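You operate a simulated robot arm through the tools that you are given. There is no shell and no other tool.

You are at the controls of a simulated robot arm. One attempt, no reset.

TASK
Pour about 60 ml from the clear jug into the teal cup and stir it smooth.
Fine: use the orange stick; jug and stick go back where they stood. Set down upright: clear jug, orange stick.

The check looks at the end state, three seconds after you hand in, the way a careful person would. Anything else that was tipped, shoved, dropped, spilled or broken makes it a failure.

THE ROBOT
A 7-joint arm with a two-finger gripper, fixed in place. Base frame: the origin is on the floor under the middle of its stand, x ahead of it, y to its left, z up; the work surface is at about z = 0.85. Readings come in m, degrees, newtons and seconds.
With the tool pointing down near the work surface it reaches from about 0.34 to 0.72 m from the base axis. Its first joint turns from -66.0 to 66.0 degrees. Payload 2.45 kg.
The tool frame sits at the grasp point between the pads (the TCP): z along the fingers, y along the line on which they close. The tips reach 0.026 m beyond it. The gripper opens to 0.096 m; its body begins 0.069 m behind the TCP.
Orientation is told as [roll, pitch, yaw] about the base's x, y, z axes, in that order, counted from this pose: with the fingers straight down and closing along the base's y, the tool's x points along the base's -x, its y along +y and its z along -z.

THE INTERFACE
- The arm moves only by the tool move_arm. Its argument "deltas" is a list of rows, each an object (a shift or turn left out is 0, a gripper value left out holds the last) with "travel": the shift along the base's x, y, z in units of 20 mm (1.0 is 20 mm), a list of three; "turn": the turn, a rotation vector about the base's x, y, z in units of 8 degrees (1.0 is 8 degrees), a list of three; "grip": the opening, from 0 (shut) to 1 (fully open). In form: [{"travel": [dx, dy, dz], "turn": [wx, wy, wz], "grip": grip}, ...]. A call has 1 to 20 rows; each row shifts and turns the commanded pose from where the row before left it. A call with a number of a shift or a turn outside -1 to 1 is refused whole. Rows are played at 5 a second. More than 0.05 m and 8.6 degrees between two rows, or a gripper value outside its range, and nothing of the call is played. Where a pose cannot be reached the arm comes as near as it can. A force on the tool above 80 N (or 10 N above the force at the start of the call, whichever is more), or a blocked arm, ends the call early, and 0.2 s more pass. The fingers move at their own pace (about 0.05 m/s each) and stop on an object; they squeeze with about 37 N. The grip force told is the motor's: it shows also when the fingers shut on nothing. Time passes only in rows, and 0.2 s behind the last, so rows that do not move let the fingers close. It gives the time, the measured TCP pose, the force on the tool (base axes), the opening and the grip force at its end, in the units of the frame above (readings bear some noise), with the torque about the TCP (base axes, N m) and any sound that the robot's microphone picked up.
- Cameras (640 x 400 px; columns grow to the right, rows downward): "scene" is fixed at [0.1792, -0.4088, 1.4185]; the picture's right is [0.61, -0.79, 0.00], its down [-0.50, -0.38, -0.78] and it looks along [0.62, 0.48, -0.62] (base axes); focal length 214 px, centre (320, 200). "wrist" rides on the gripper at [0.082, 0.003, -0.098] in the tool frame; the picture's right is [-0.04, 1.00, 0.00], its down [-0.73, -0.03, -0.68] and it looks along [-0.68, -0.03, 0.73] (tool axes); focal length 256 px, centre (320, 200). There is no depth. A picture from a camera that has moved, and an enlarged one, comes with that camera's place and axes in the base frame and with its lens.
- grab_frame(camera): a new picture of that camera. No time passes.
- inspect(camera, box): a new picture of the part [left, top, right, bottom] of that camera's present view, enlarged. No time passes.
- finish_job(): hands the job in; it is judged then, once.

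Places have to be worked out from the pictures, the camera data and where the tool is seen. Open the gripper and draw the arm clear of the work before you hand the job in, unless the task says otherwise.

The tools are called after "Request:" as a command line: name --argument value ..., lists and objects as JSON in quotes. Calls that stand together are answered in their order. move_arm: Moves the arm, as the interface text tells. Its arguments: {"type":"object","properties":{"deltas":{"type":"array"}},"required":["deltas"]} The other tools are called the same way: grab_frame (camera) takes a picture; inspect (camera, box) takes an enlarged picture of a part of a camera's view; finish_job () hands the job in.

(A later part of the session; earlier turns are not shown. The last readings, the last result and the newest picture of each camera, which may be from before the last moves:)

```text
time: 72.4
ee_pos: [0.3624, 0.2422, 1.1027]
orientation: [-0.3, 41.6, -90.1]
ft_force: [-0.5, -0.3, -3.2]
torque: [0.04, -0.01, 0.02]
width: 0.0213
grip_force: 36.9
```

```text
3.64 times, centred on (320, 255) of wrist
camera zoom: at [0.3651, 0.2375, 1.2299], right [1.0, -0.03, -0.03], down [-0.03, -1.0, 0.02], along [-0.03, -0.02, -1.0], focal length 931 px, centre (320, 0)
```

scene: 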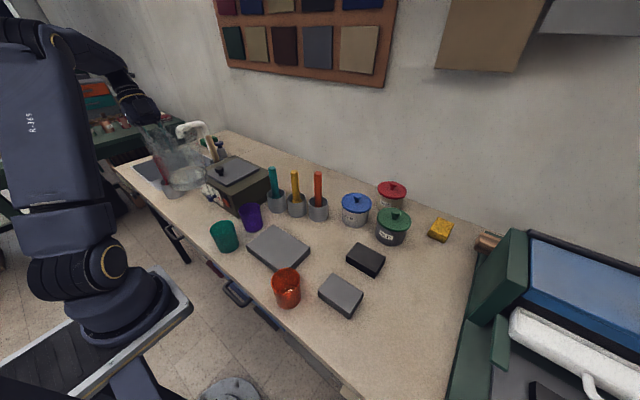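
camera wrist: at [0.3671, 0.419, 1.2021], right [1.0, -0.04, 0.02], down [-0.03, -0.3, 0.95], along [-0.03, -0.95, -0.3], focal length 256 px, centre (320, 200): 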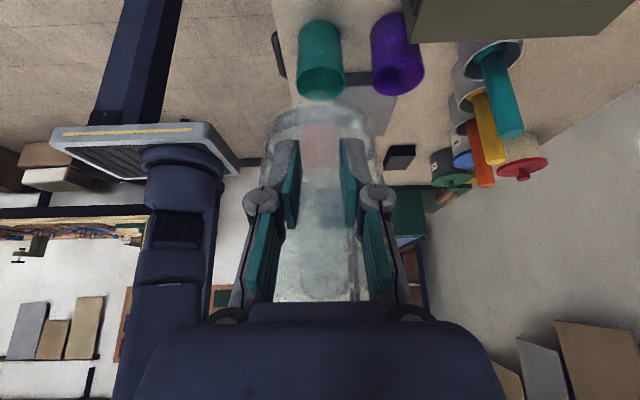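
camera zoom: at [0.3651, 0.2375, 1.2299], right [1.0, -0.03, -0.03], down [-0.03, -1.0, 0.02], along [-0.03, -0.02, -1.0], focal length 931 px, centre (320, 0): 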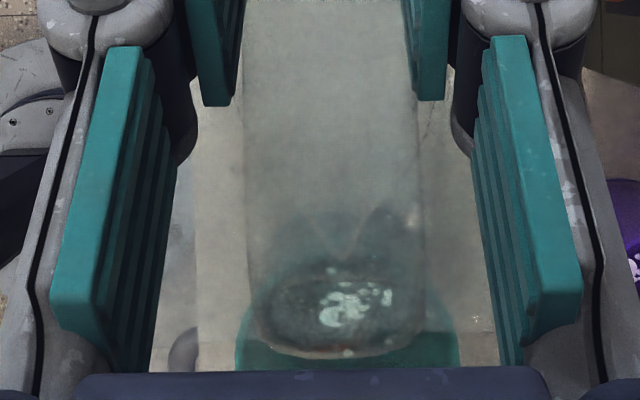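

Drops keep landing in the cup. I hold for 2 more seconds at this tilt and check again, including the table round the cup.

Request:
move_arm --deltas '[{"travel": [0, 0, 0]}, {"travel": [0, 0, 0]}, {"travel": [0, 0, 0]}, {"travel": [0, 0, 0]}, {"travel": [0, 0, 0]}, {"travel": [0, 0, 0]}, {"travel": [0, 0, 0]}, {"travel": [0, 0, 0]}, {"travel": [0, 0, 0]}, {"travel": [0, 0, 0]}]'

Request:
inspect --camera "scene" --box '[195, 190, 285, 260]'

Request:
inspect --camera "wrist" --box '[250, 200, 390, 310]'

Request:
inspect --camera "scene" --box '[220, 215, 268, 260]'

```text
time: 74.6
ee_pos: [0.3623, 0.2421, 1.1034]
orientation: [-0.2, 41.6, -90.1]
ft_force: [-0.2, 0.1, -2.1]
torque: [0.03, 0.0, 0.01]
width: 0.0212
grip_force: 37.1
```

```text
5.71 times, centred on (240, 225) of scene
camera zoom: at [0.1792, -0.4088, 1.4185], right [0.61, -0.79, 0.0], down [-0.5, -0.38, -0.78], along [0.62, 0.48, -0.62], focal length 1226 px, centre (777, 57)
```

zoom: 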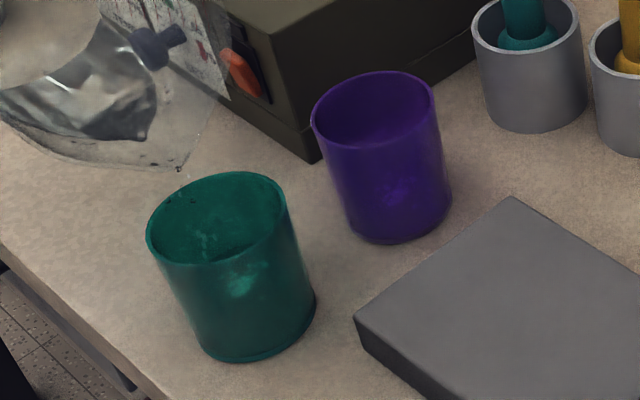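

```text
3.64 times, centred on (320, 255) of wrist
camera zoom: at [0.3651, 0.2375, 1.2299], right [1.0, -0.03, -0.03], down [-0.03, -1.0, 0.02], along [-0.03, -0.02, -1.0], focal length 931 px, centre (320, 0)
```

zoom: 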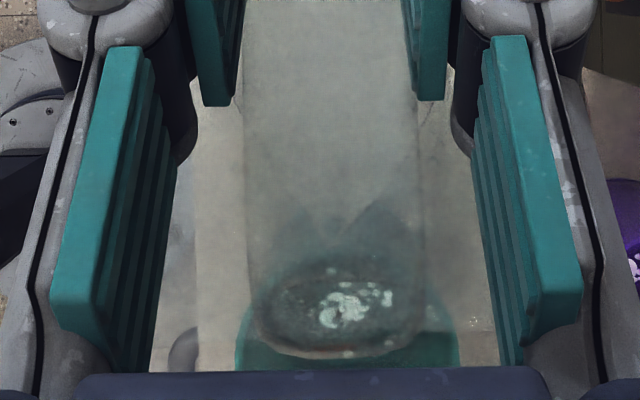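

```text
8.89 times, centred on (244, 238) of scene
camera zoom: at [0.1792, -0.4088, 1.4185], right [0.61, -0.79, 0.0], down [-0.5, -0.38, -0.78], along [0.62, 0.48, -0.62], focal length 1906 px, centre (996, -133)
```

zoom: 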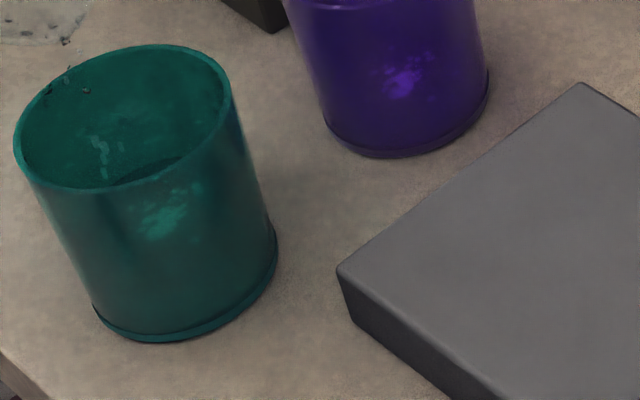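

The surface is now just visible over the near rim, and the lump patch has risen about 13 mm, so roughly 40 ml is in. I go one more degree and run 2 s.

Request:
move_arm --deltas '[{"travel": [0, -0.12, 0.1], "turn": [0.125, 0, 0]}, {"travel": [0, 0, 0]}, {"travel": [0, 0, 0]}, {"travel": [0, 0, 0]}, {"travel": [0, 0, 0]}, {"travel": [0, 0, 0]}, {"travel": [0, 0, 0]}, {"travel": [0, 0, 0]}, {"travel": [0, 0, 0]}]'

Request:
inspect --camera "scene" --box '[220, 215, 268, 260]'

Request:
inspect --camera "wrist" --box '[250, 200, 390, 310]'

```text
time: 76.6
ee_pos: [0.3626, 0.2403, 1.1035]
orientation: [-0.2, 42.6, -90.1]
ft_force: [-0.5, -0.7, -1.1]
torque: [0.03, -0.01, 0.0]
width: 0.021
grip_force: 36.9
```

```text
8.89 times, centred on (244, 238) of scene
camera zoom: at [0.1792, -0.4088, 1.4185], right [0.61, -0.79, 0.0], down [-0.5, -0.38, -0.78], along [0.62, 0.48, -0.62], focal length 1906 px, centre (996, -133)
```

zoom: 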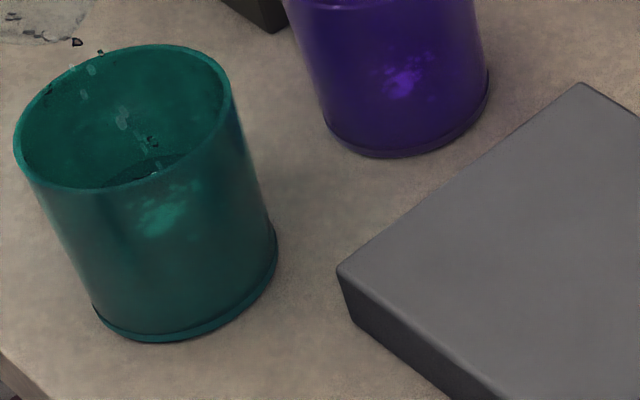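

```text
3.64 times, centred on (320, 255) of wrist
camera zoom: at [0.3654, 0.2328, 1.2317], right [1.0, -0.03, -0.03], down [-0.03, -1.0, 0.0], along [-0.03, 0.0, -1.0], focal length 931 px, centre (320, 0)
```

zoom: 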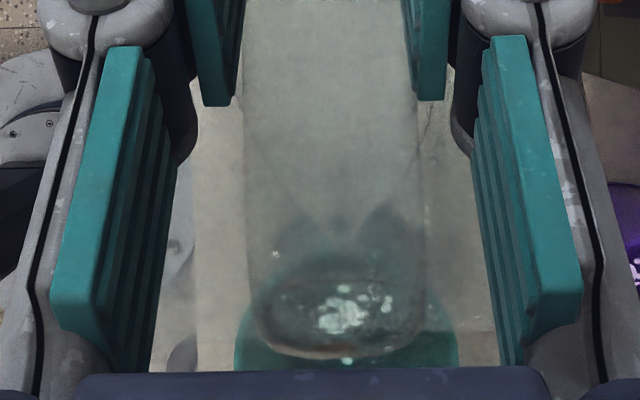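

Drops keep falling into the cup and the visible crescent of surface grows. I hold 1.6 s more at this tilt.

Request:
move_arm --deltas '[{"travel": [0, 0, 0]}, {"travel": [0, 0, 0]}, {"travel": [0, 0, 0]}, {"travel": [0, 0, 0]}, {"travel": [0, 0, 0]}, {"travel": [0, 0, 0]}, {"travel": [0, 0, 0]}]'

Request:
inspect --camera "scene" --box '[220, 215, 268, 260]'

Request:
inspect --camera "wrist" --box '[250, 200, 390, 310]'

```text
time: 78.2
ee_pos: [0.3627, 0.2393, 1.1028]
orientation: [-0.2, 42.6, -90.1]
ft_force: [0.8, 0.1, -2.4]
torque: [0.0, -0.01, 0.0]
width: 0.0213
grip_force: 36.8
```

```text
8.89 times, centred on (244, 238) of scene
camera zoom: at [0.1792, -0.4088, 1.4185], right [0.61, -0.79, 0.0], down [-0.5, -0.38, -0.78], along [0.62, 0.48, -0.62], focal length 1906 px, centre (996, -133)
```

zoom: 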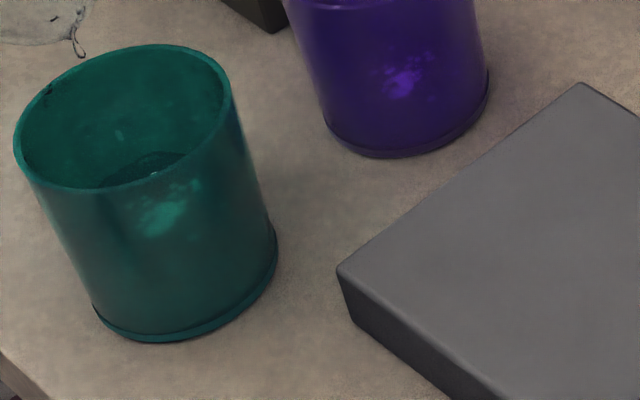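

```text
3.64 times, centred on (320, 255) of wrist
camera zoom: at [0.3654, 0.2328, 1.2317], right [1.0, -0.03, -0.03], down [-0.03, -1.0, 0.0], along [-0.03, 0.0, -1.0], focal length 931 px, centre (320, 0)
```

zoom: 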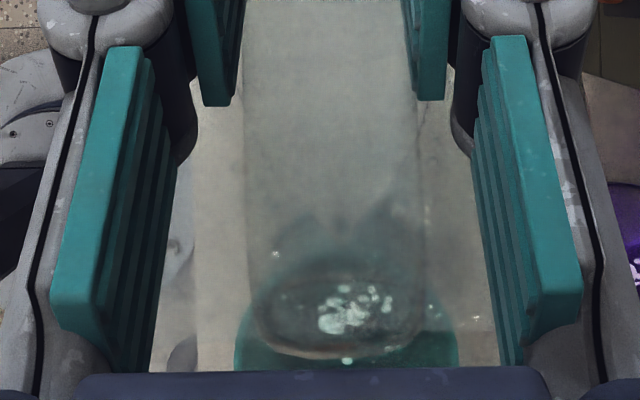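

The surface now shows a clear crescent; by the far-wall line it is at about z 0.886, so it is close to the target. I tilt back about the lip to stop the flow, then go upright at the reference pose to measure.

Request:
move_arm --deltas '[{"travel": [0, 0.22, -0.2], "turn": [-0.25, 0, 0]}, {"travel": [0, 0.22, -0.2], "turn": [-0.25, 0, 0]}, {"travel": [0, 0.22, -0.2], "turn": [-0.25, 0, 0]}, {"travel": [0, 0.22, -0.2], "turn": [-0.25, 0, 0]}, {"travel": [0, 0.22, -0.2], "turn": [-0.25, 0, 0]}, {"travel": [0, 0, 0]}, {"travel": [0, 0, 0]}, {"travel": [0, 0, 0]}, {"travel": [0, 0, 0]}]'

Request:
inspect --camera "scene" --box '[185, 170, 265, 260]'

Request:
inspect --camera "scene" --box '[220, 215, 268, 260]'

```text
time: 80.2
ee_pos: [0.3622, 0.2627, 1.0843]
orientation: [-0.2, 32.6, -90.1]
ft_force: [-1.0, -0.2, -2.0]
torque: [0.05, 0.01, -0.01]
width: 0.0212
grip_force: 37.1
```

```text
4.44 times, centred on (225, 215) of scene
camera zoom: at [0.1792, -0.4088, 1.4185], right [0.61, -0.79, 0.0], down [-0.5, -0.38, -0.78], along [0.62, 0.48, -0.62], focal length 953 px, centre (742, 133)
```

zoom: 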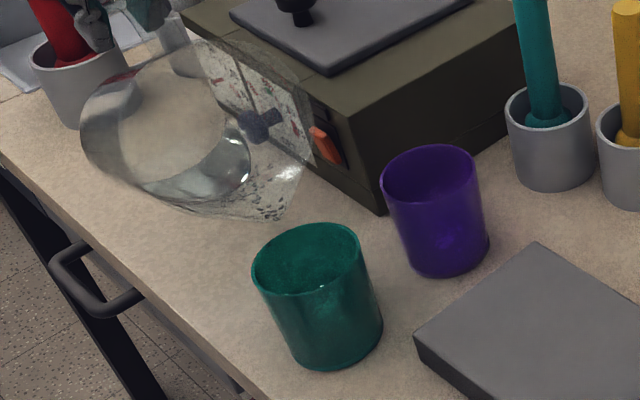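

```text
8.89 times, centred on (244, 238) of scene
camera zoom: at [0.1792, -0.4088, 1.4185], right [0.61, -0.79, 0.0], down [-0.5, -0.38, -0.78], along [0.62, 0.48, -0.62], focal length 1906 px, centre (996, -133)
```

zoom: 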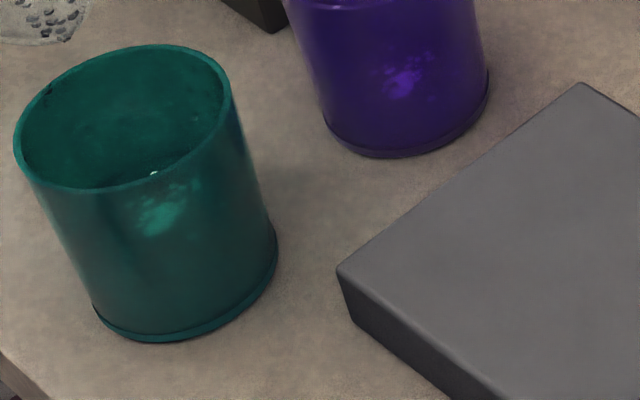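

Request:
inspect --camera "scene" --box '[216, 218, 240, 240]'

Request:
move_arm --deltas '[{"travel": [0, 0, 0.5], "turn": [-0.3, 0, 0]}, {"travel": [0, 0.2, 0.5], "turn": [-0.5, 0, 0]}, {"travel": [0, 0.2, 0.5], "turn": [-0.6, 0, 0]}, {"travel": [0, 0.2, 0.5], "turn": [-0.6, 0, 0]}, {"travel": [0, 0.2, 0.5], "turn": [-0.6, 0, 0]}, {"travel": [0, 0.2, 0.5], "turn": [-0.6, 0, 0]}, {"travel": [0, 0.2, 0.4], "turn": [-0.6, 0, 0]}, {"travel": [0, 0.2, 0.25], "turn": [-0.6, 0, 0]}, {"travel": [0, 0.2, 0], "turn": [-0.6, 0, 0]}, {"travel": [0, 0.2, 0], "turn": [-0.6, 0, 0]}, {"travel": [0.05, 0.1, 0], "turn": [-0.6, 0, 0]}, {"travel": [0.05, 0, 0], "turn": [-0.6, 0, 0]}, {"travel": [0, 0, 0], "turn": [-0.55, 0, 0]}, {"travel": [0, 0, 0], "turn": [-0.475, 0, 0]}, {"travel": [0, 0, 0]}, {"travel": [0, 0, 0]}, {"travel": [0, 0, 0]}, {"travel": [0, 0, 0]}, {"travel": [0, 0, 0]}]'

Request:
inspect --camera "scene" --box '[180, 160, 232, 195]'

Request:
inspect --camera "scene" --box '[150, 115, 240, 195]'

Request:
inspect --camera "wrist" --box '[280, 0, 440, 110]'

```text
16.00 times, centred on (228, 229) of scene
camera zoom: at [0.1792, -0.4088, 1.4185], right [0.61, -0.79, 0.0], down [-0.5, -0.38, -0.78], along [0.62, 0.48, -0.62], focal length 3432 px, centre (1792, -264)
```

zoom: 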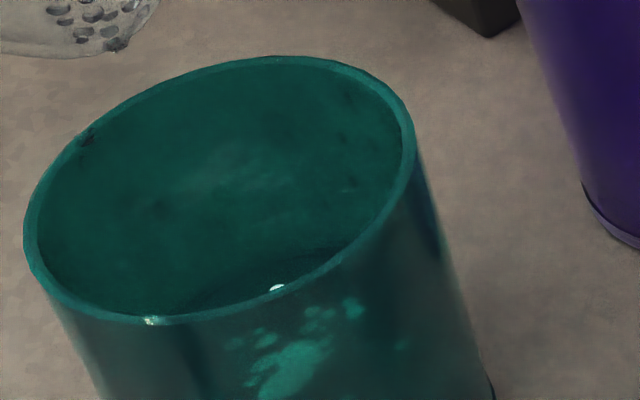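

```text
time: 84.2
ee_pos: [0.3638, 0.2987, 1.1567]
orientation: [-0.2, -30.0, -89.9]
ft_force: [-0.5, 0.8, -2.2]
torque: [0.21, -0.03, -0.05]
width: 0.0213
grip_force: 36.7
```

```text
11.43 times, centred on (206, 178) of scene
camera zoom: at [0.1792, -0.4088, 1.4185], right [0.61, -0.79, 0.0], down [-0.5, -0.38, -0.78], along [0.62, 0.48, -0.62], focal length 2451 px, centre (1623, 457)
```

zoom: 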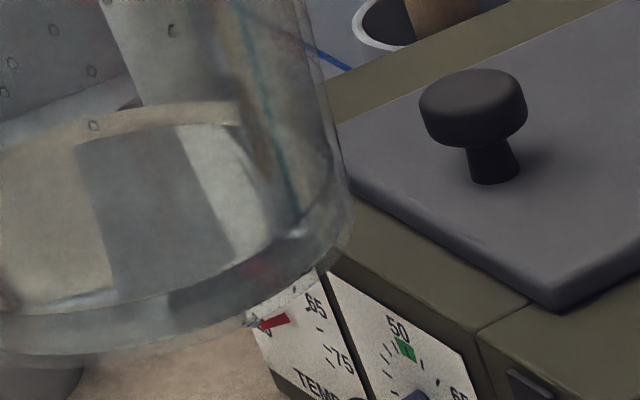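

```text
5.00 times, centred on (195, 155) of scene
camera zoom: at [0.1792, -0.4088, 1.4185], right [0.61, -0.79, 0.0], down [-0.5, -0.38, -0.78], along [0.62, 0.48, -0.62], focal length 1072 px, centre (945, 425)
```

zoom: 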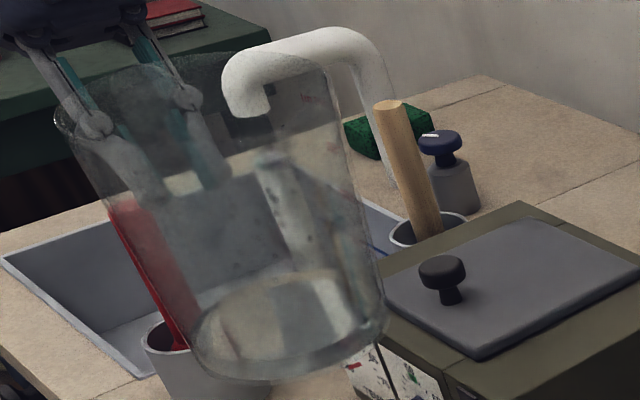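

```text
3.64 times, centred on (360, 55) of wrist
camera zoom: at [0.3671, 0.4185, 1.2013], right [1.0, -0.04, 0.02], down [-0.03, -0.3, 0.95], along [-0.03, -0.95, -0.3], focal length 931 px, centre (174, 727)
```

zoom: 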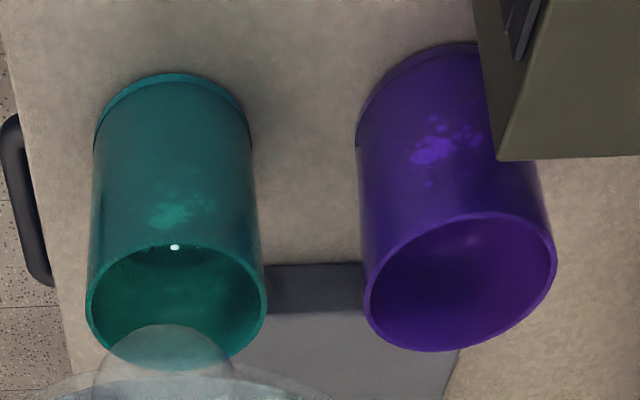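

Request:
inspect --camera "scene" --box '[166, 166, 212, 194]'

Request:
move_arm --deltas '[{"travel": [0, 0, 0]}]'

Request:
move_arm --deltas '[{"travel": [0, 0, 0]}]'

Request:
move_arm --deltas '[{"travel": [0, 0, 0]}]'

Request:
move_arm --deltas '[{"travel": [0, 0, 0]}]'

Request:
move_arm --deltas '[{"travel": [0, 0, 0]}]'

Request:
move_arm --deltas '[{"travel": [0, 0, 0]}]'

Request:
move_arm --deltas '[{"travel": [0, 0, 0]}]'

Request:
move_arm --deltas '[{"travel": [0, 0, 0]}]'

```text
13.91 times, centred on (189, 180) of scene
camera zoom: at [0.1792, -0.4088, 1.4185], right [0.61, -0.79, 0.0], down [-0.5, -0.38, -0.78], along [0.62, 0.48, -0.62], focal length 2984 px, centre (2143, 478)
```

zoom: 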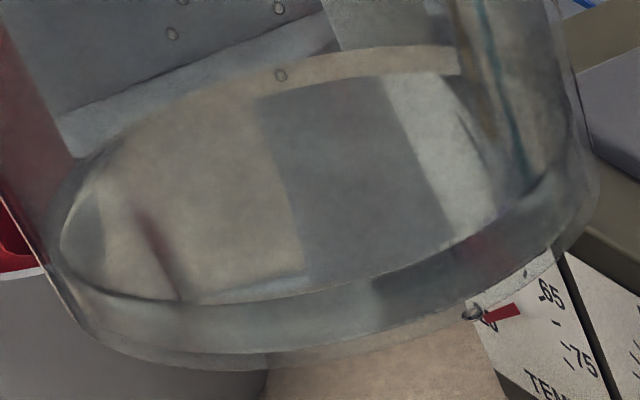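

```text
time: 84.6
ee_pos: [0.3634, 0.2996, 1.156]
orientation: [0.0, -30.0, -90.1]
ft_force: [-0.2, 0.3, -2.2]
torque: [0.21, -0.01, 0.0]
width: 0.0213
grip_force: 36.8
```

```text
time: 85.0
ee_pos: [0.3643, 0.2988, 1.1554]
orientation: [-0.2, -30.0, -90.0]
ft_force: [0.0, 0.2, -2.5]
torque: [0.23, -0.03, 0.01]
width: 0.0212
grip_force: 37.3
```

```text
time: 85.4
ee_pos: [0.3644, 0.2992, 1.1568]
orientation: [-0.1, -30.0, -90.0]
ft_force: [-0.2, -0.8, -2.9]
torque: [0.22, -0.01, 0.0]
width: 0.0212
grip_force: 37.0
```

```text
time: 85.8
ee_pos: [0.364, 0.2995, 1.156]
orientation: [-0.1, -30.0, -89.9]
ft_force: [0.5, 0.1, -1.8]
torque: [0.2, -0.03, -0.01]
width: 0.0213
grip_force: 37.0
```

```text
time: 86.2
ee_pos: [0.3642, 0.2992, 1.1569]
orientation: [-0.2, -30.0, -90.0]
ft_force: [0.7, 1.2, -3.8]
torque: [0.24, 0.03, -0.01]
width: 0.0212
grip_force: 37.4
```

```text
time: 86.6
ee_pos: [0.3644, 0.2997, 1.1562]
orientation: [0.0, -30.0, -90.0]
ft_force: [0.0, -0.4, -2.5]
torque: [0.21, 0.0, 0.02]
width: 0.0211
grip_force: 36.6
```

```text
time: 87.0
ee_pos: [0.3639, 0.3, 1.1576]
orientation: [-0.2, -30.1, -89.9]
ft_force: [0.6, -0.4, -3.9]
torque: [0.23, 0.01, 0.02]
width: 0.0212
grip_force: 37.6
```

```text
time: 87.4
ee_pos: [0.3638, 0.2989, 1.157]
orientation: [-0.2, -30.1, -90.0]
ft_force: [-0.1, 0.0, -2.2]
torque: [0.19, -0.03, 0.01]
width: 0.0214
grip_force: 37.4
```

Torque has fallen from 0.269 to 0.216 on average, which is about 58 ml. The jug level gives about 60 ml and the lumps about 50–55 ml. That is close enough to 60 ml, so I carry the jug back upright toward its place.

Request:
move_arm --deltas '[{"travel": [0, -0.5, 0]}, {"travel": [0, -0.8, 0]}, {"travel": [0.05, -1, 0], "turn": [0, 0, 0.035]}, {"travel": [0.05, -1, 0], "turn": [0, 0, 0.035]}, {"travel": [0.05, -1, 0], "turn": [0, 0, 0.035]}, {"travel": [0.05, -1, 0], "turn": [0, 0, 0.035]}, {"travel": [0.05, -1, 0], "turn": [0, 0, 0.035]}, {"travel": [0.05, -1, 0], "turn": [0, 0, 0.035]}, {"travel": [0.05, -1, 0], "turn": [0, 0, 0.035]}, {"travel": [0.05, -1, 0], "turn": [0, 0, 0.035]}, {"travel": [0.05, -1, 0], "turn": [0, 0, 0.035]}, {"travel": [0.05, -1, 0], "turn": [0, 0, 0.035]}, {"travel": [0.05, -1, 0], "turn": [0, 0, 0.035]}, {"travel": [0.05, -1, 0], "turn": [0, 0, 0.035]}, {"travel": [0.05, -1, 0], "turn": [0, 0, 0.035]}, {"travel": [0.05, -1, 0], "turn": [0, 0, 0.035]}, {"travel": [0.05, -1, 0], "turn": [0, 0, 0.035]}, {"travel": [0.05, -1, 0], "turn": [0, 0, 0.035]}, {"travel": [0, -1, 0], "turn": [0, 0, 0.035]}, {"travel": [0, -1, 0], "turn": [0, 0, 0.035]}]'

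Request:
move_arm --deltas '[{"travel": [0, -1, 0]}, {"travel": [0, -1, 0]}, {"travel": [0, -1, 0]}, {"travel": [0, -1, 0]}, {"travel": [0, -1, 0]}, {"travel": [0, -1, 0]}, {"travel": [0, -1, 0]}, {"travel": [0, -1, 0]}, {"travel": [0, -1, 0]}, {"travel": [0, -1, 0]}, {"travel": [0, -1, 0]}, {"travel": [0, -0.8, 0]}, {"travel": [0, -0.5, 0]}, {"travel": [0, -0.2, 0]}, {"travel": [0, 0, 0]}, {"travel": [0, 0, 0]}]'

Request:
grab_frame --camera "scene"

Request:
inspect --camera "scene" --box '[180, 190, 280, 260]'

```text
time: 91.6
ee_pos: [0.379, -0.0869, 1.1564]
orientation: [-0.2, -30.1, -85.0]
ft_force: [-0.5, 0.2, -2.9]
torque: [0.25, -0.03, -0.01]
width: 0.0211
grip_force: 37.1
```

```text
time: 95.0
ee_pos: [0.3804, -0.3364, 1.1572]
orientation: [-0.1, -29.9, -85.0]
ft_force: [0.7, -0.4, -2.1]
torque: [0.23, -0.02, -0.01]
width: 0.0216
grip_force: 37.2
```

```text
taken
```

scene: 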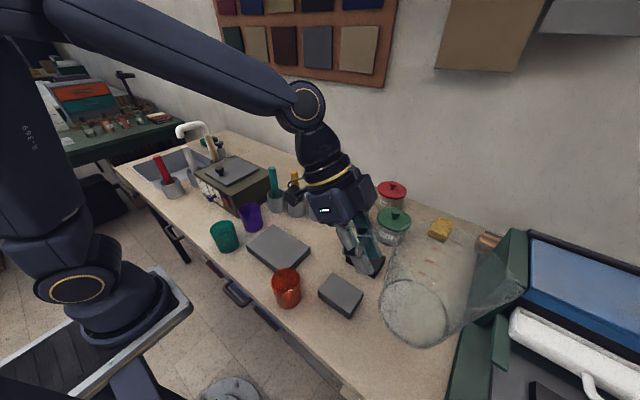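

```text
5.71 times, centred on (230, 225) of scene
camera zoom: at [0.1792, -0.4089, 1.4185], right [0.61, -0.79, 0.0], down [-0.5, -0.38, -0.78], along [0.62, 0.48, -0.62], focal length 1226 px, centre (834, 57)
```

zoom: 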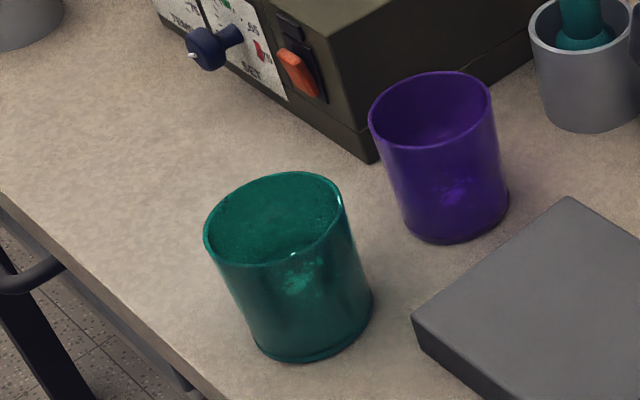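

No spill shows round the cups. I lower the jug to about 2 cm above the table and check its level and position before setting it down.

Request:
move_arm --deltas '[{"travel": [0, 0, -0.5]}, {"travel": [0, 0, -1]}, {"travel": [0, 0, -1]}, {"travel": [0, 0, -1]}, {"travel": [0, 0, -1]}, {"travel": [0, 0, -1]}, {"travel": [0, 0, -1]}, {"travel": [0, 0, -1]}, {"travel": [0, 0, -1]}, {"travel": [0, 0, -1]}, {"travel": [0, 0, -0.5]}, {"travel": [0, 0, 0]}]'

Request:
inspect --camera "scene" --box '[310, 240, 470, 400]'

Request:
grab_frame --camera "wrist"

```text
time: 97.6
ee_pos: [0.381, -0.3365, 0.9565]
orientation: [-0.1, -30.0, -85.0]
ft_force: [0.3, -0.8, -3.3]
torque: [0.21, 0.0, -0.04]
width: 0.0212
grip_force: 36.9
```

```text
2.50 times, centred on (390, 320) of scene
camera zoom: at [0.1792, -0.4089, 1.4185], right [0.61, -0.79, 0.0], down [-0.5, -0.38, -0.78], along [0.62, 0.48, -0.62], focal length 536 px, centre (145, -100)
```

zoom: 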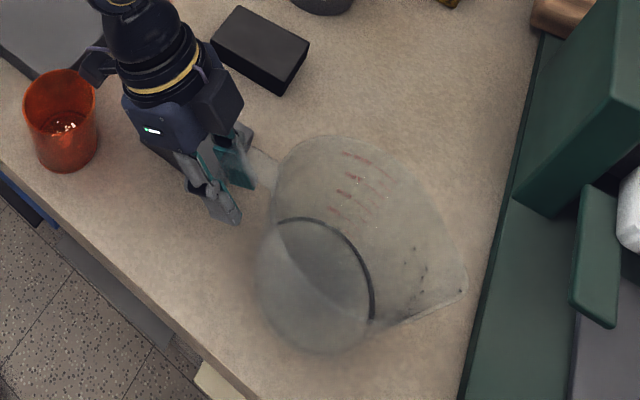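

```text
taken
camera wrist: at [0.3737, -0.2174, 1.0012], right [1.0, 0.05, 0.02], down [0.0, -0.3, 0.95], along [0.05, -0.95, -0.3], focal length 256 px, centre (320, 200)
```

wrist: 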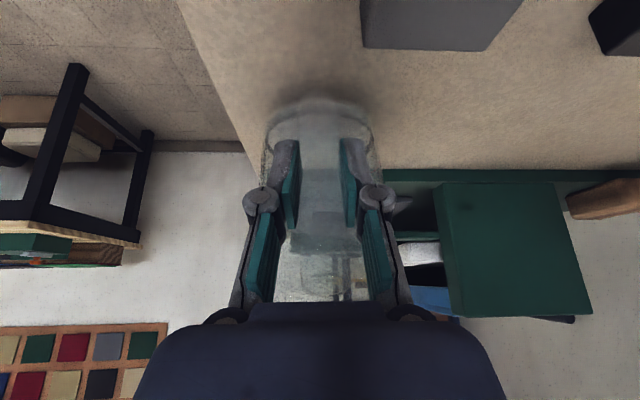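

Compared with the first lift, the base has shifted about 6 mm toward the handle, which is about 2.4° of droop in the grip. I turn it back by that much and lower gently toward the table.

Request:
move_arm --deltas '[{"travel": [0, 0, 0], "turn": [-0.15, -0.013, 0]}, {"travel": [0, 0, 0], "turn": [-0.15, -0.013, 0]}, {"travel": [0, 0, -0.3]}, {"travel": [0, 0, -0.3]}, {"travel": [0, 0, -0.25]}, {"travel": [0, 0, 0]}, {"travel": [0, 0, 0]}]'

Request:
inspect --camera "scene" --box '[310, 240, 470, 400]'

```text
time: 99.2
ee_pos: [0.3805, -0.3362, 0.9389]
orientation: [-0.2, -32.4, -85.0]
ft_force: [-0.1, -0.4, -2.9]
torque: [0.21, 0.01, -0.01]
width: 0.0211
grip_force: 38.0
```

```text
2.50 times, centred on (390, 320) of scene
camera zoom: at [0.1792, -0.4089, 1.4185], right [0.61, -0.79, 0.0], down [-0.5, -0.38, -0.78], along [0.62, 0.48, -0.62], focal length 536 px, centre (145, -100)
```

zoom: 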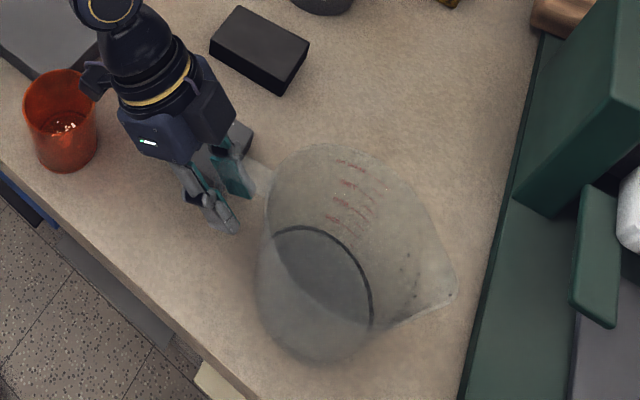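

The picture now closely matches the original standing position, about 4 mm up. I lower in 1 mm steps and watch the force.

Request:
move_arm --deltas '[{"travel": [0, 0, -0.05]}, {"travel": [0, 0, -0.05]}, {"travel": [0, 0, -0.05]}, {"travel": [0, 0, -0.05]}, {"travel": [0, 0, 0]}]'

Request:
move_arm --deltas '[{"travel": [0, 0, -0.05]}, {"travel": [0, 0, 0]}]'

Request:
inspect --camera "scene" --box '[310, 240, 470, 400]'

```text
time: 100.4
ee_pos: [0.3803, -0.337, 0.9365]
orientation: [0.1, -32.5, -85.1]
ft_force: [-2.6, 1.5, 6.3]
torque: [-0.43, -0.24, -0.13]
width: 0.021
grip_force: 36.6
```

```text
time: 101.0
ee_pos: [0.3809, -0.3357, 0.9354]
orientation: [-0.1, -32.4, -85.1]
ft_force: [-4.2, 0.9, 9.8]
torque: [-0.43, -0.13, -0.16]
width: 0.0213
grip_force: 37.3
```

```text
2.50 times, centred on (390, 320) of scene
camera zoom: at [0.179, -0.4087, 1.4186], right [0.61, -0.79, 0.0], down [-0.5, -0.38, -0.78], along [0.62, 0.47, -0.62], focal length 536 px, centre (145, -100)
```

zoom: 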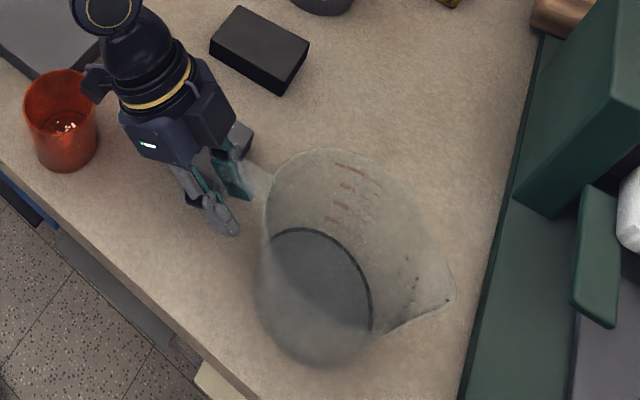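

The jug touches with the handle-side edge of its base first, so I over-corrected the tilt a little. I back off 1 mm and return about 1.2° of tilt.

Request:
move_arm --deltas '[{"travel": [0, 0, 0.1], "turn": [0.075, 0.007, 0]}, {"travel": [0, 0, 0.02], "turn": [0.075, 0.007, 0]}, {"travel": [0, 0, 0]}]'

Request:
inspect --camera "scene" --box '[310, 240, 470, 400]'

```text
time: 101.8
ee_pos: [0.3812, -0.3357, 0.9371]
orientation: [0.1, -31.2, -85.0]
ft_force: [1.2, -1.0, 3.4]
torque: [-0.65, -0.2, 0.2]
width: 0.0213
grip_force: 37.0
```

```text
2.50 times, centred on (390, 320) of scene
camera zoom: at [0.1792, -0.4088, 1.4185], right [0.61, -0.79, 0.0], down [-0.5, -0.38, -0.78], along [0.62, 0.48, -0.62], focal length 536 px, centre (145, -100)
```

zoom: 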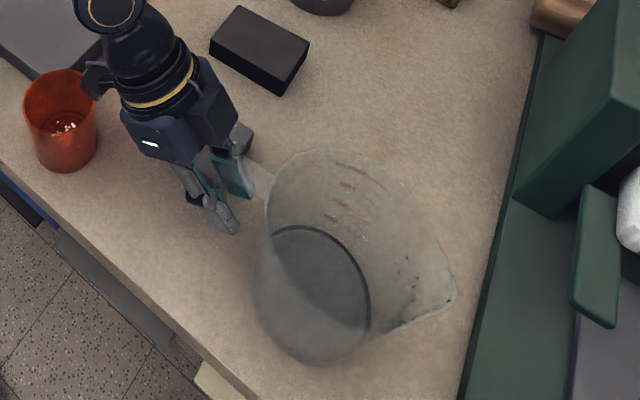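

Now the spout-side edge carries it, so flat lies in between. I turn back about half a degree, then open the gripper gently.

Request:
move_arm --deltas '[{"travel": [0, 0, 0], "turn": [-0.07, -0.006, 0]}, {"travel": [0, 0, 0]}]'

Request:
move_arm --deltas '[{"grip": 0.23}, {"grip": 0.26}, {"grip": 0.32}, {"grip": 0.4}, {"grip": 0.55}, {"grip": 0.75}, {"grip": 1.0}, {"grip": 1.0}, {"grip": 1.0}]'

Request:
inspect --camera "scene" --box '[310, 240, 470, 400]'

Request:
grab_frame --camera "wrist"

```text
time: 102.4
ee_pos: [0.3798, -0.3361, 0.9383]
orientation: [-0.2, -31.6, -85.0]
ft_force: [0.1, 0.6, -2.3]
torque: [0.2, 0.03, 0.01]
width: 0.0212
grip_force: 37.6
```

```text
time: 104.4
ee_pos: [0.3804, -0.3359, 0.9373]
orientation: [-0.1, -31.7, -85.1]
ft_force: [0.6, 0.3, 0.8]
torque: [0.01, -0.01, 0.0]
width: 0.0959
grip_force: 0.0
```

```text
2.50 times, centred on (390, 320) of scene
camera zoom: at [0.1792, -0.4088, 1.4185], right [0.61, -0.79, 0.0], down [-0.5, -0.38, -0.78], along [0.62, 0.48, -0.62], focal length 536 px, centre (145, -100)
```

zoom: 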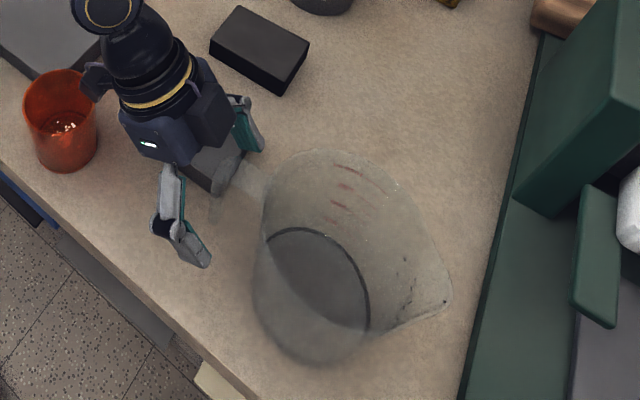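

```text
taken
camera wrist: at [0.3725, -0.2159, 0.9782], right [1.0, 0.05, 0.02], down [0.0, -0.27, 0.96], along [0.06, -0.96, -0.27], focal length 256 px, centre (320, 200)
```

wrist: 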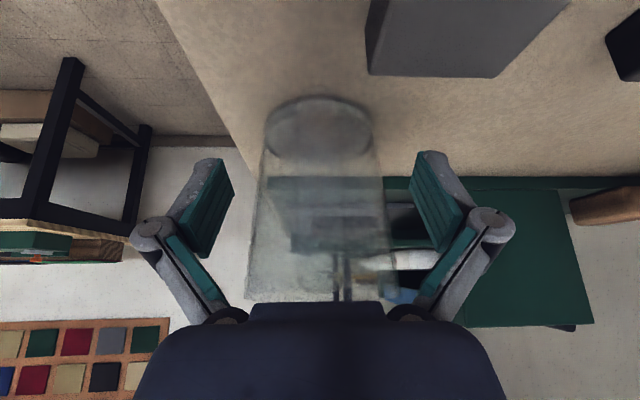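

The gripper is open and the jug stands on its own within a few mm of its old place. I raise the arm straight up off the handle and untilt.

Request:
move_arm --deltas '[{"travel": [0, 0, 0.5], "grip": 1}, {"travel": [0, 0, 1]}, {"travel": [0, 0, 1]}, {"travel": [0, 0, 1]}, {"travel": [0, 0, 1]}, {"travel": [0, 0, 1]}, {"travel": [0, 0.5, 1]}, {"travel": [0, 1, 1]}, {"travel": [0, 1, 1], "turn": [0.5, 0.04, 0]}, {"travel": [0, 1, 1], "turn": [0.5, 0.04, 0]}, {"travel": [0, 1, 0.5], "turn": [0.5, 0.04, 0]}, {"travel": [0, 1, 0], "turn": [0.5, 0.04, 0]}, {"travel": [0, 1, 0], "turn": [0.5, 0.04, 0]}, {"travel": [0, 1, 0], "turn": [0.5, 0.04, 0]}, {"travel": [0, 1, 0], "turn": [0.5, 0.04, 0]}, {"travel": [0, 1, 0], "turn": [0.46, 0.04, 0]}, {"travel": [0, 1, 0]}]'

Request:
grab_frame --camera "scene"

Request:
inspect --camera "scene" --box '[330, 280, 460, 400]'

Request:
grab_frame --camera "wrist"

```text
time: 108.0
ee_pos: [0.3802, -0.1248, 1.1372]
orientation: [0.1, 0.1, -85.0]
ft_force: [0.1, -0.3, 0.0]
torque: [0.01, -0.01, -0.05]
width: 0.0959
grip_force: 0.0
```

```text
taken
```

scene: 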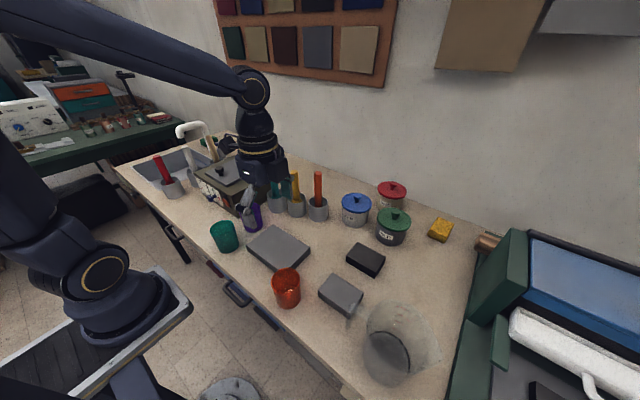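

```text
3.33 times, centred on (395, 340) of scene
camera zoom: at [0.1792, -0.4088, 1.4185], right [0.61, -0.79, 0.0], down [-0.5, -0.38, -0.78], along [0.62, 0.48, -0.62], focal length 715 px, centre (70, -267)
```

zoom: 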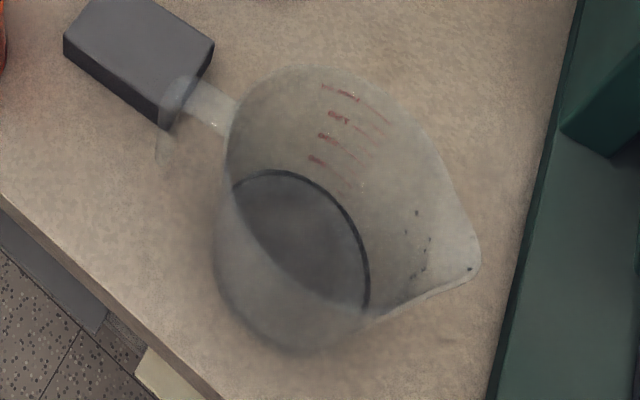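

```text
taken
camera wrist: at [0.3754, -0.0449, 1.2354], right [1.0, 0.05, 0.0], down [0.03, -0.73, 0.68], along [0.03, -0.68, -0.74], focal length 256 px, centre (320, 200)
```

wrist: 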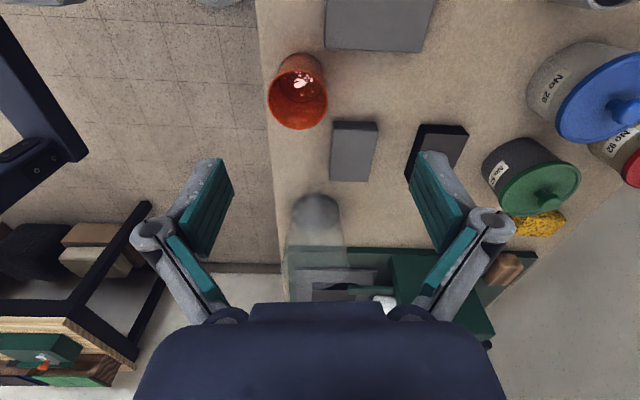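

The jug stands essentially where it was. Next I repeat the straight-down view of the teal cup from the exact pose used before the pour, to check the level against the untouched purple cup.

Request:
move_arm --deltas '[{"travel": [0, 1, 0.1], "turn": [0, 0, -0.1]}, {"travel": [0, 1, 0.1], "turn": [0, 0, -0.1]}, {"travel": [0, 1, 0.1], "turn": [0, 0, -0.1]}, {"travel": [0, 1, 0.1], "turn": [0, 0, -0.1]}, {"travel": [0, 1, 0.1], "turn": [0, 0, -0.1]}, {"travel": [0, 1, 0.1], "turn": [0, 0, -0.1]}, {"travel": [-0.1, 1, 0.1]}, {"travel": [-0.1, 1, 0.1]}, {"travel": [-0.1, 1, 0.05], "turn": [0.5, 0, 0]}, {"travel": [-0.1, 1, 0], "turn": [0.5, 0, 0]}, {"travel": [-0.1, 1, 0], "turn": [0.5, 0, 0]}, {"travel": [-0.1, 1, 0], "turn": [0.5, 0, 0]}, {"travel": [-0.1, 1, 0], "turn": [0.5, 0, 0]}, {"travel": [-0.1, 1, 0], "turn": [0.5, 0, 0]}, {"travel": [-0.1, 1, 0], "turn": [0.5, 0, 0]}, {"travel": [0, 1, 0], "turn": [0.5, 0, 0]}, {"travel": [0, 1, 0], "turn": [0.5, 0, 0]}, {"travel": [0, 0.57, 0], "turn": [0.5, 0, 0]}, {"travel": [0, 0, 0]}]'

Request:
inspect --camera "wrist" --box '[260, 180, 420, 290]'

Request:
grab_frame --camera "wrist"

```text
time: 112.0
ee_pos: [0.364, 0.2243, 1.1543]
orientation: [0.1, 40.1, -89.8]
ft_force: [-0.6, -0.9, -0.5]
torque: [0.02, 0.01, 0.01]
width: 0.0958
grip_force: 0.1
```

```text
3.64 times, centred on (340, 235) of wrist
camera zoom: at [0.366, 0.2236, 1.2823], right [1.0, -0.03, -0.02], down [-0.03, -1.0, 0.05], along [-0.02, -0.05, -1.0], focal length 931 px, centre (247, 73)
```

zoom: 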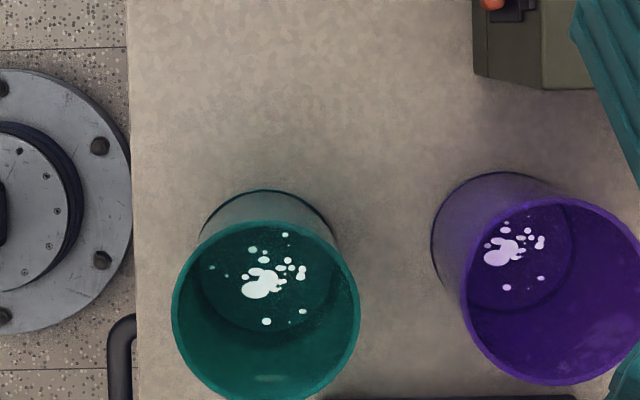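

```text
taken
camera wrist: at [0.366, 0.2236, 1.2823], right [1.0, -0.03, -0.02], down [-0.03, -1.0, 0.05], along [-0.02, -0.05, -1.0], focal length 256 px, centre (320, 200)
```

wrist: 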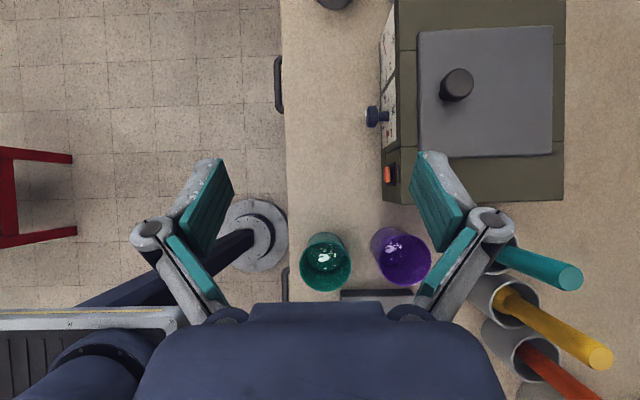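

Request:
inspect --camera "wrist" --box '[295, 225, 360, 300]'

Request:
inspect --camera "wrist" --box '[365, 220, 440, 295]'

```text
5.33 times, centred on (328, 262) of wrist
camera zoom: at [0.366, 0.2236, 1.2823], right [1.0, -0.03, -0.02], down [-0.03, -1.0, 0.05], along [-0.02, -0.05, -1.0], focal length 1365 px, centre (280, -133)
```

zoom: 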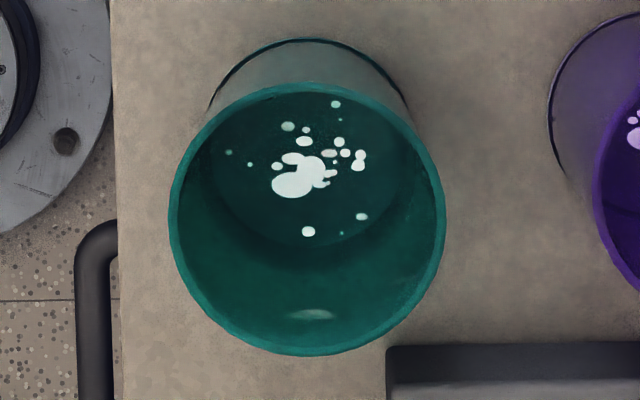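

```text
5.33 times, centred on (402, 258) of wrist
camera zoom: at [0.366, 0.2236, 1.2823], right [1.0, -0.03, -0.02], down [-0.03, -1.0, 0.05], along [-0.02, -0.05, -1.0], focal length 1365 px, centre (-120, -107)
```

zoom: 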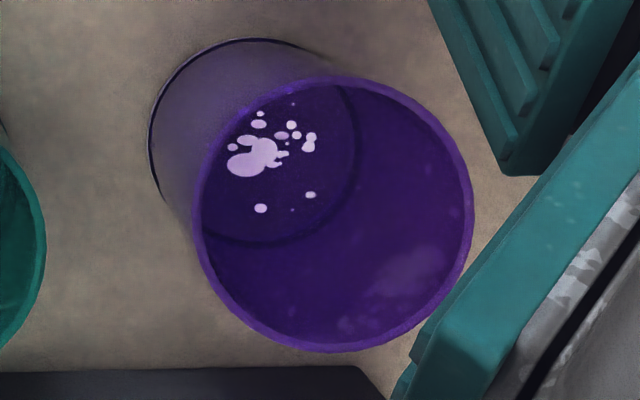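

The blob pattern has grown by 5–7% and shifted, which fits a surface rise of about 20 mm, roughly 60 ml. I take that as on target and move on to the orange stick, swinging high over the kiln to view it from above.

Request:
move_arm --deltas '[{"travel": [0, 0, 1], "turn": [-0.5, 0, 0]}, {"travel": [0.5, 0, 1], "turn": [-0.5, 0, 0]}, {"travel": [1, -0.4, 0.3], "turn": [-0.5, 0, 0]}, {"travel": [1, -0.4, 0], "turn": [-0.5, 0, 0]}, {"travel": [1, -0.4, 0], "turn": [-0.5, 0, 0]}, {"travel": [1, -0.4, 0], "turn": [-0.5, 0, 0]}, {"travel": [1, -0.4, 0], "turn": [-0.5, 0, 0]}, {"travel": [1, -0.4, 0], "turn": [-0.5, 0, 0]}, {"travel": [1, -0.4, 0], "turn": [-0.5, 0, 0]}, {"travel": [1, -0.5, 0], "turn": [-0.5, 0, 0]}, {"travel": [1, -0.5, 0]}, {"travel": [1, -0.5, 0]}, {"travel": [1, -0.5, 0]}, {"travel": [1, -0.5, 0]}, {"travel": [1, -0.5, 0]}, {"travel": [0.8, -0.4, 0]}, {"travel": [0, 0, 0]}]'

Request:
grab_frame --camera "wrist"

Request:
grab_frame --camera "scene"

```text
time: 115.6
ee_pos: [0.6472, 0.0999, 1.2]
orientation: [0.1, 0.0, -89.9]
ft_force: [-1.0, -0.3, -1.5]
torque: [0.01, 0.01, 0.02]
width: 0.0959
grip_force: 0.1
```

```text
taken
camera wrist: at [0.6504, 0.1811, 1.2979], right [1.0, -0.04, 0.0], down [-0.03, -0.73, 0.68], along [-0.03, -0.68, -0.73], focal length 256 px, centre (320, 200)
```

wrist: 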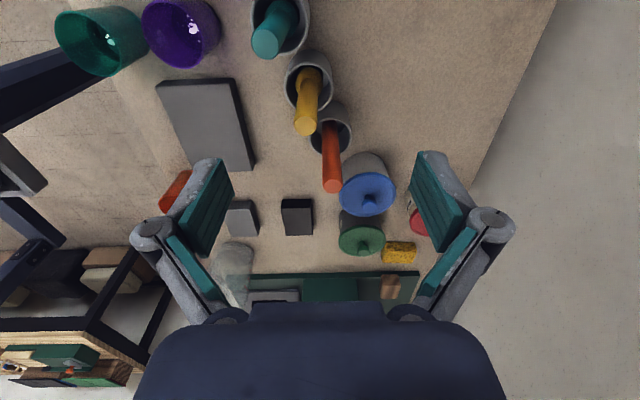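

```text
taken
```

scene: 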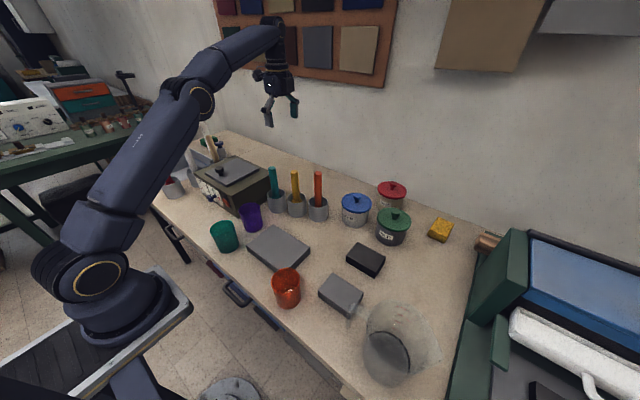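

Request:
inspect --camera "wrist" --box '[260, 40, 400, 220]'

Request:
inspect --camera "scene" --box '[260, 155, 350, 225]'

```text
2.22 times, centred on (330, 130) of wrist
camera zoom: at [0.6504, 0.1811, 1.2979], right [1.0, -0.04, 0.0], down [-0.03, -0.73, 0.68], along [-0.03, -0.68, -0.73], focal length 569 px, centre (298, 356)
```

zoom: 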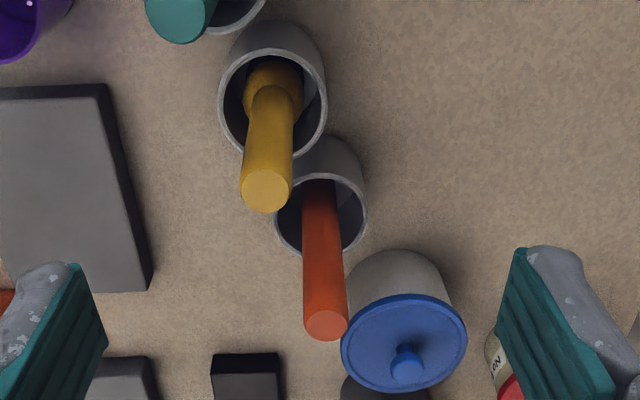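

```text
5.71 times, centred on (305, 190) of scene
camera zoom: at [0.1792, -0.4088, 1.4185], right [0.61, -0.79, 0.0], down [-0.5, -0.38, -0.78], along [0.62, 0.48, -0.62], focal length 1226 px, centre (406, 257)
```

zoom: 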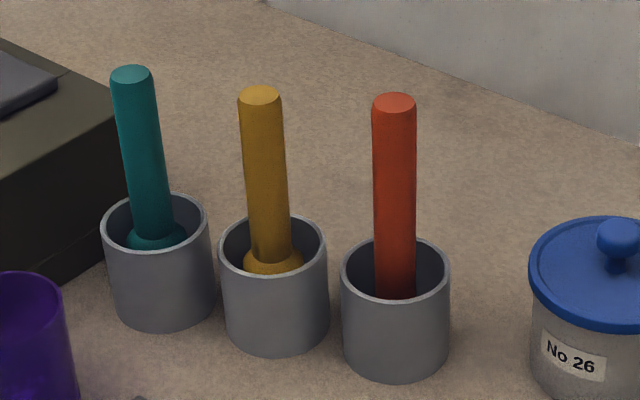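

The orange stick stands upright in the centre of its holder: axis at about (0.657, -0.031), top at z ≈ 1.048, about 26 mm thick, holder rim at z ≈ 0.92. I move above it with the fingers closing along x, clear of the gold stick.

Request:
move_arm --deltas '[{"travel": [0.1, -1, 0]}, {"travel": [0.1, -1, 0]}, {"travel": [0.1, -1, 0]}, {"travel": [0.1, -1, 0]}, {"travel": [0.05, -1, 0]}, {"travel": [0, -1, -0.5]}, {"travel": [0, -0.55, -1]}, {"travel": [0, 0, -1]}, {"travel": [0, 0, -1]}, {"travel": [0, 0, 0]}]'

Request:
grab_frame --camera "wrist"

Request:
inspect --camera "scene" --box '[260, 120, 380, 230]'

```text
time: 117.8
ee_pos: [0.6571, -0.0294, 1.1308]
orientation: [0.1, 0.0, -90.0]
ft_force: [0.0, -0.3, 0.0]
torque: [0.0, 0.04, 0.0]
width: 0.096
grip_force: 0.0
```

```text
taken
camera wrist: at [0.6593, 0.051, 1.23], right [1.0, -0.04, 0.0], down [-0.03, -0.73, 0.68], along [-0.02, -0.68, -0.73], focal length 256 px, centre (320, 200)
```

wrist: 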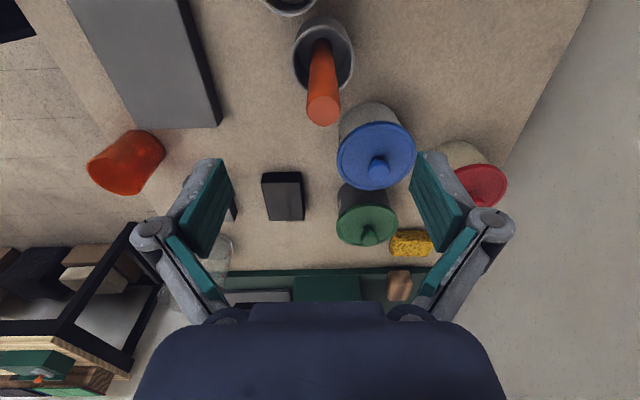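

```text
3.64 times, centred on (320, 175) of scene
camera zoom: at [0.1792, -0.4088, 1.4185], right [0.61, -0.79, 0.0], down [-0.5, -0.38, -0.78], along [0.62, 0.48, -0.62], focal length 780 px, centre (320, 291)
```

zoom: 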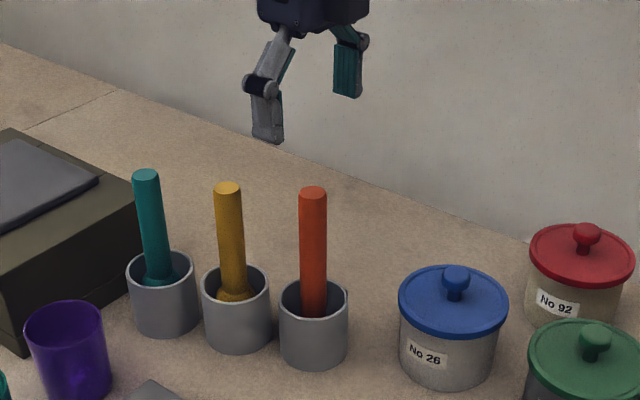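

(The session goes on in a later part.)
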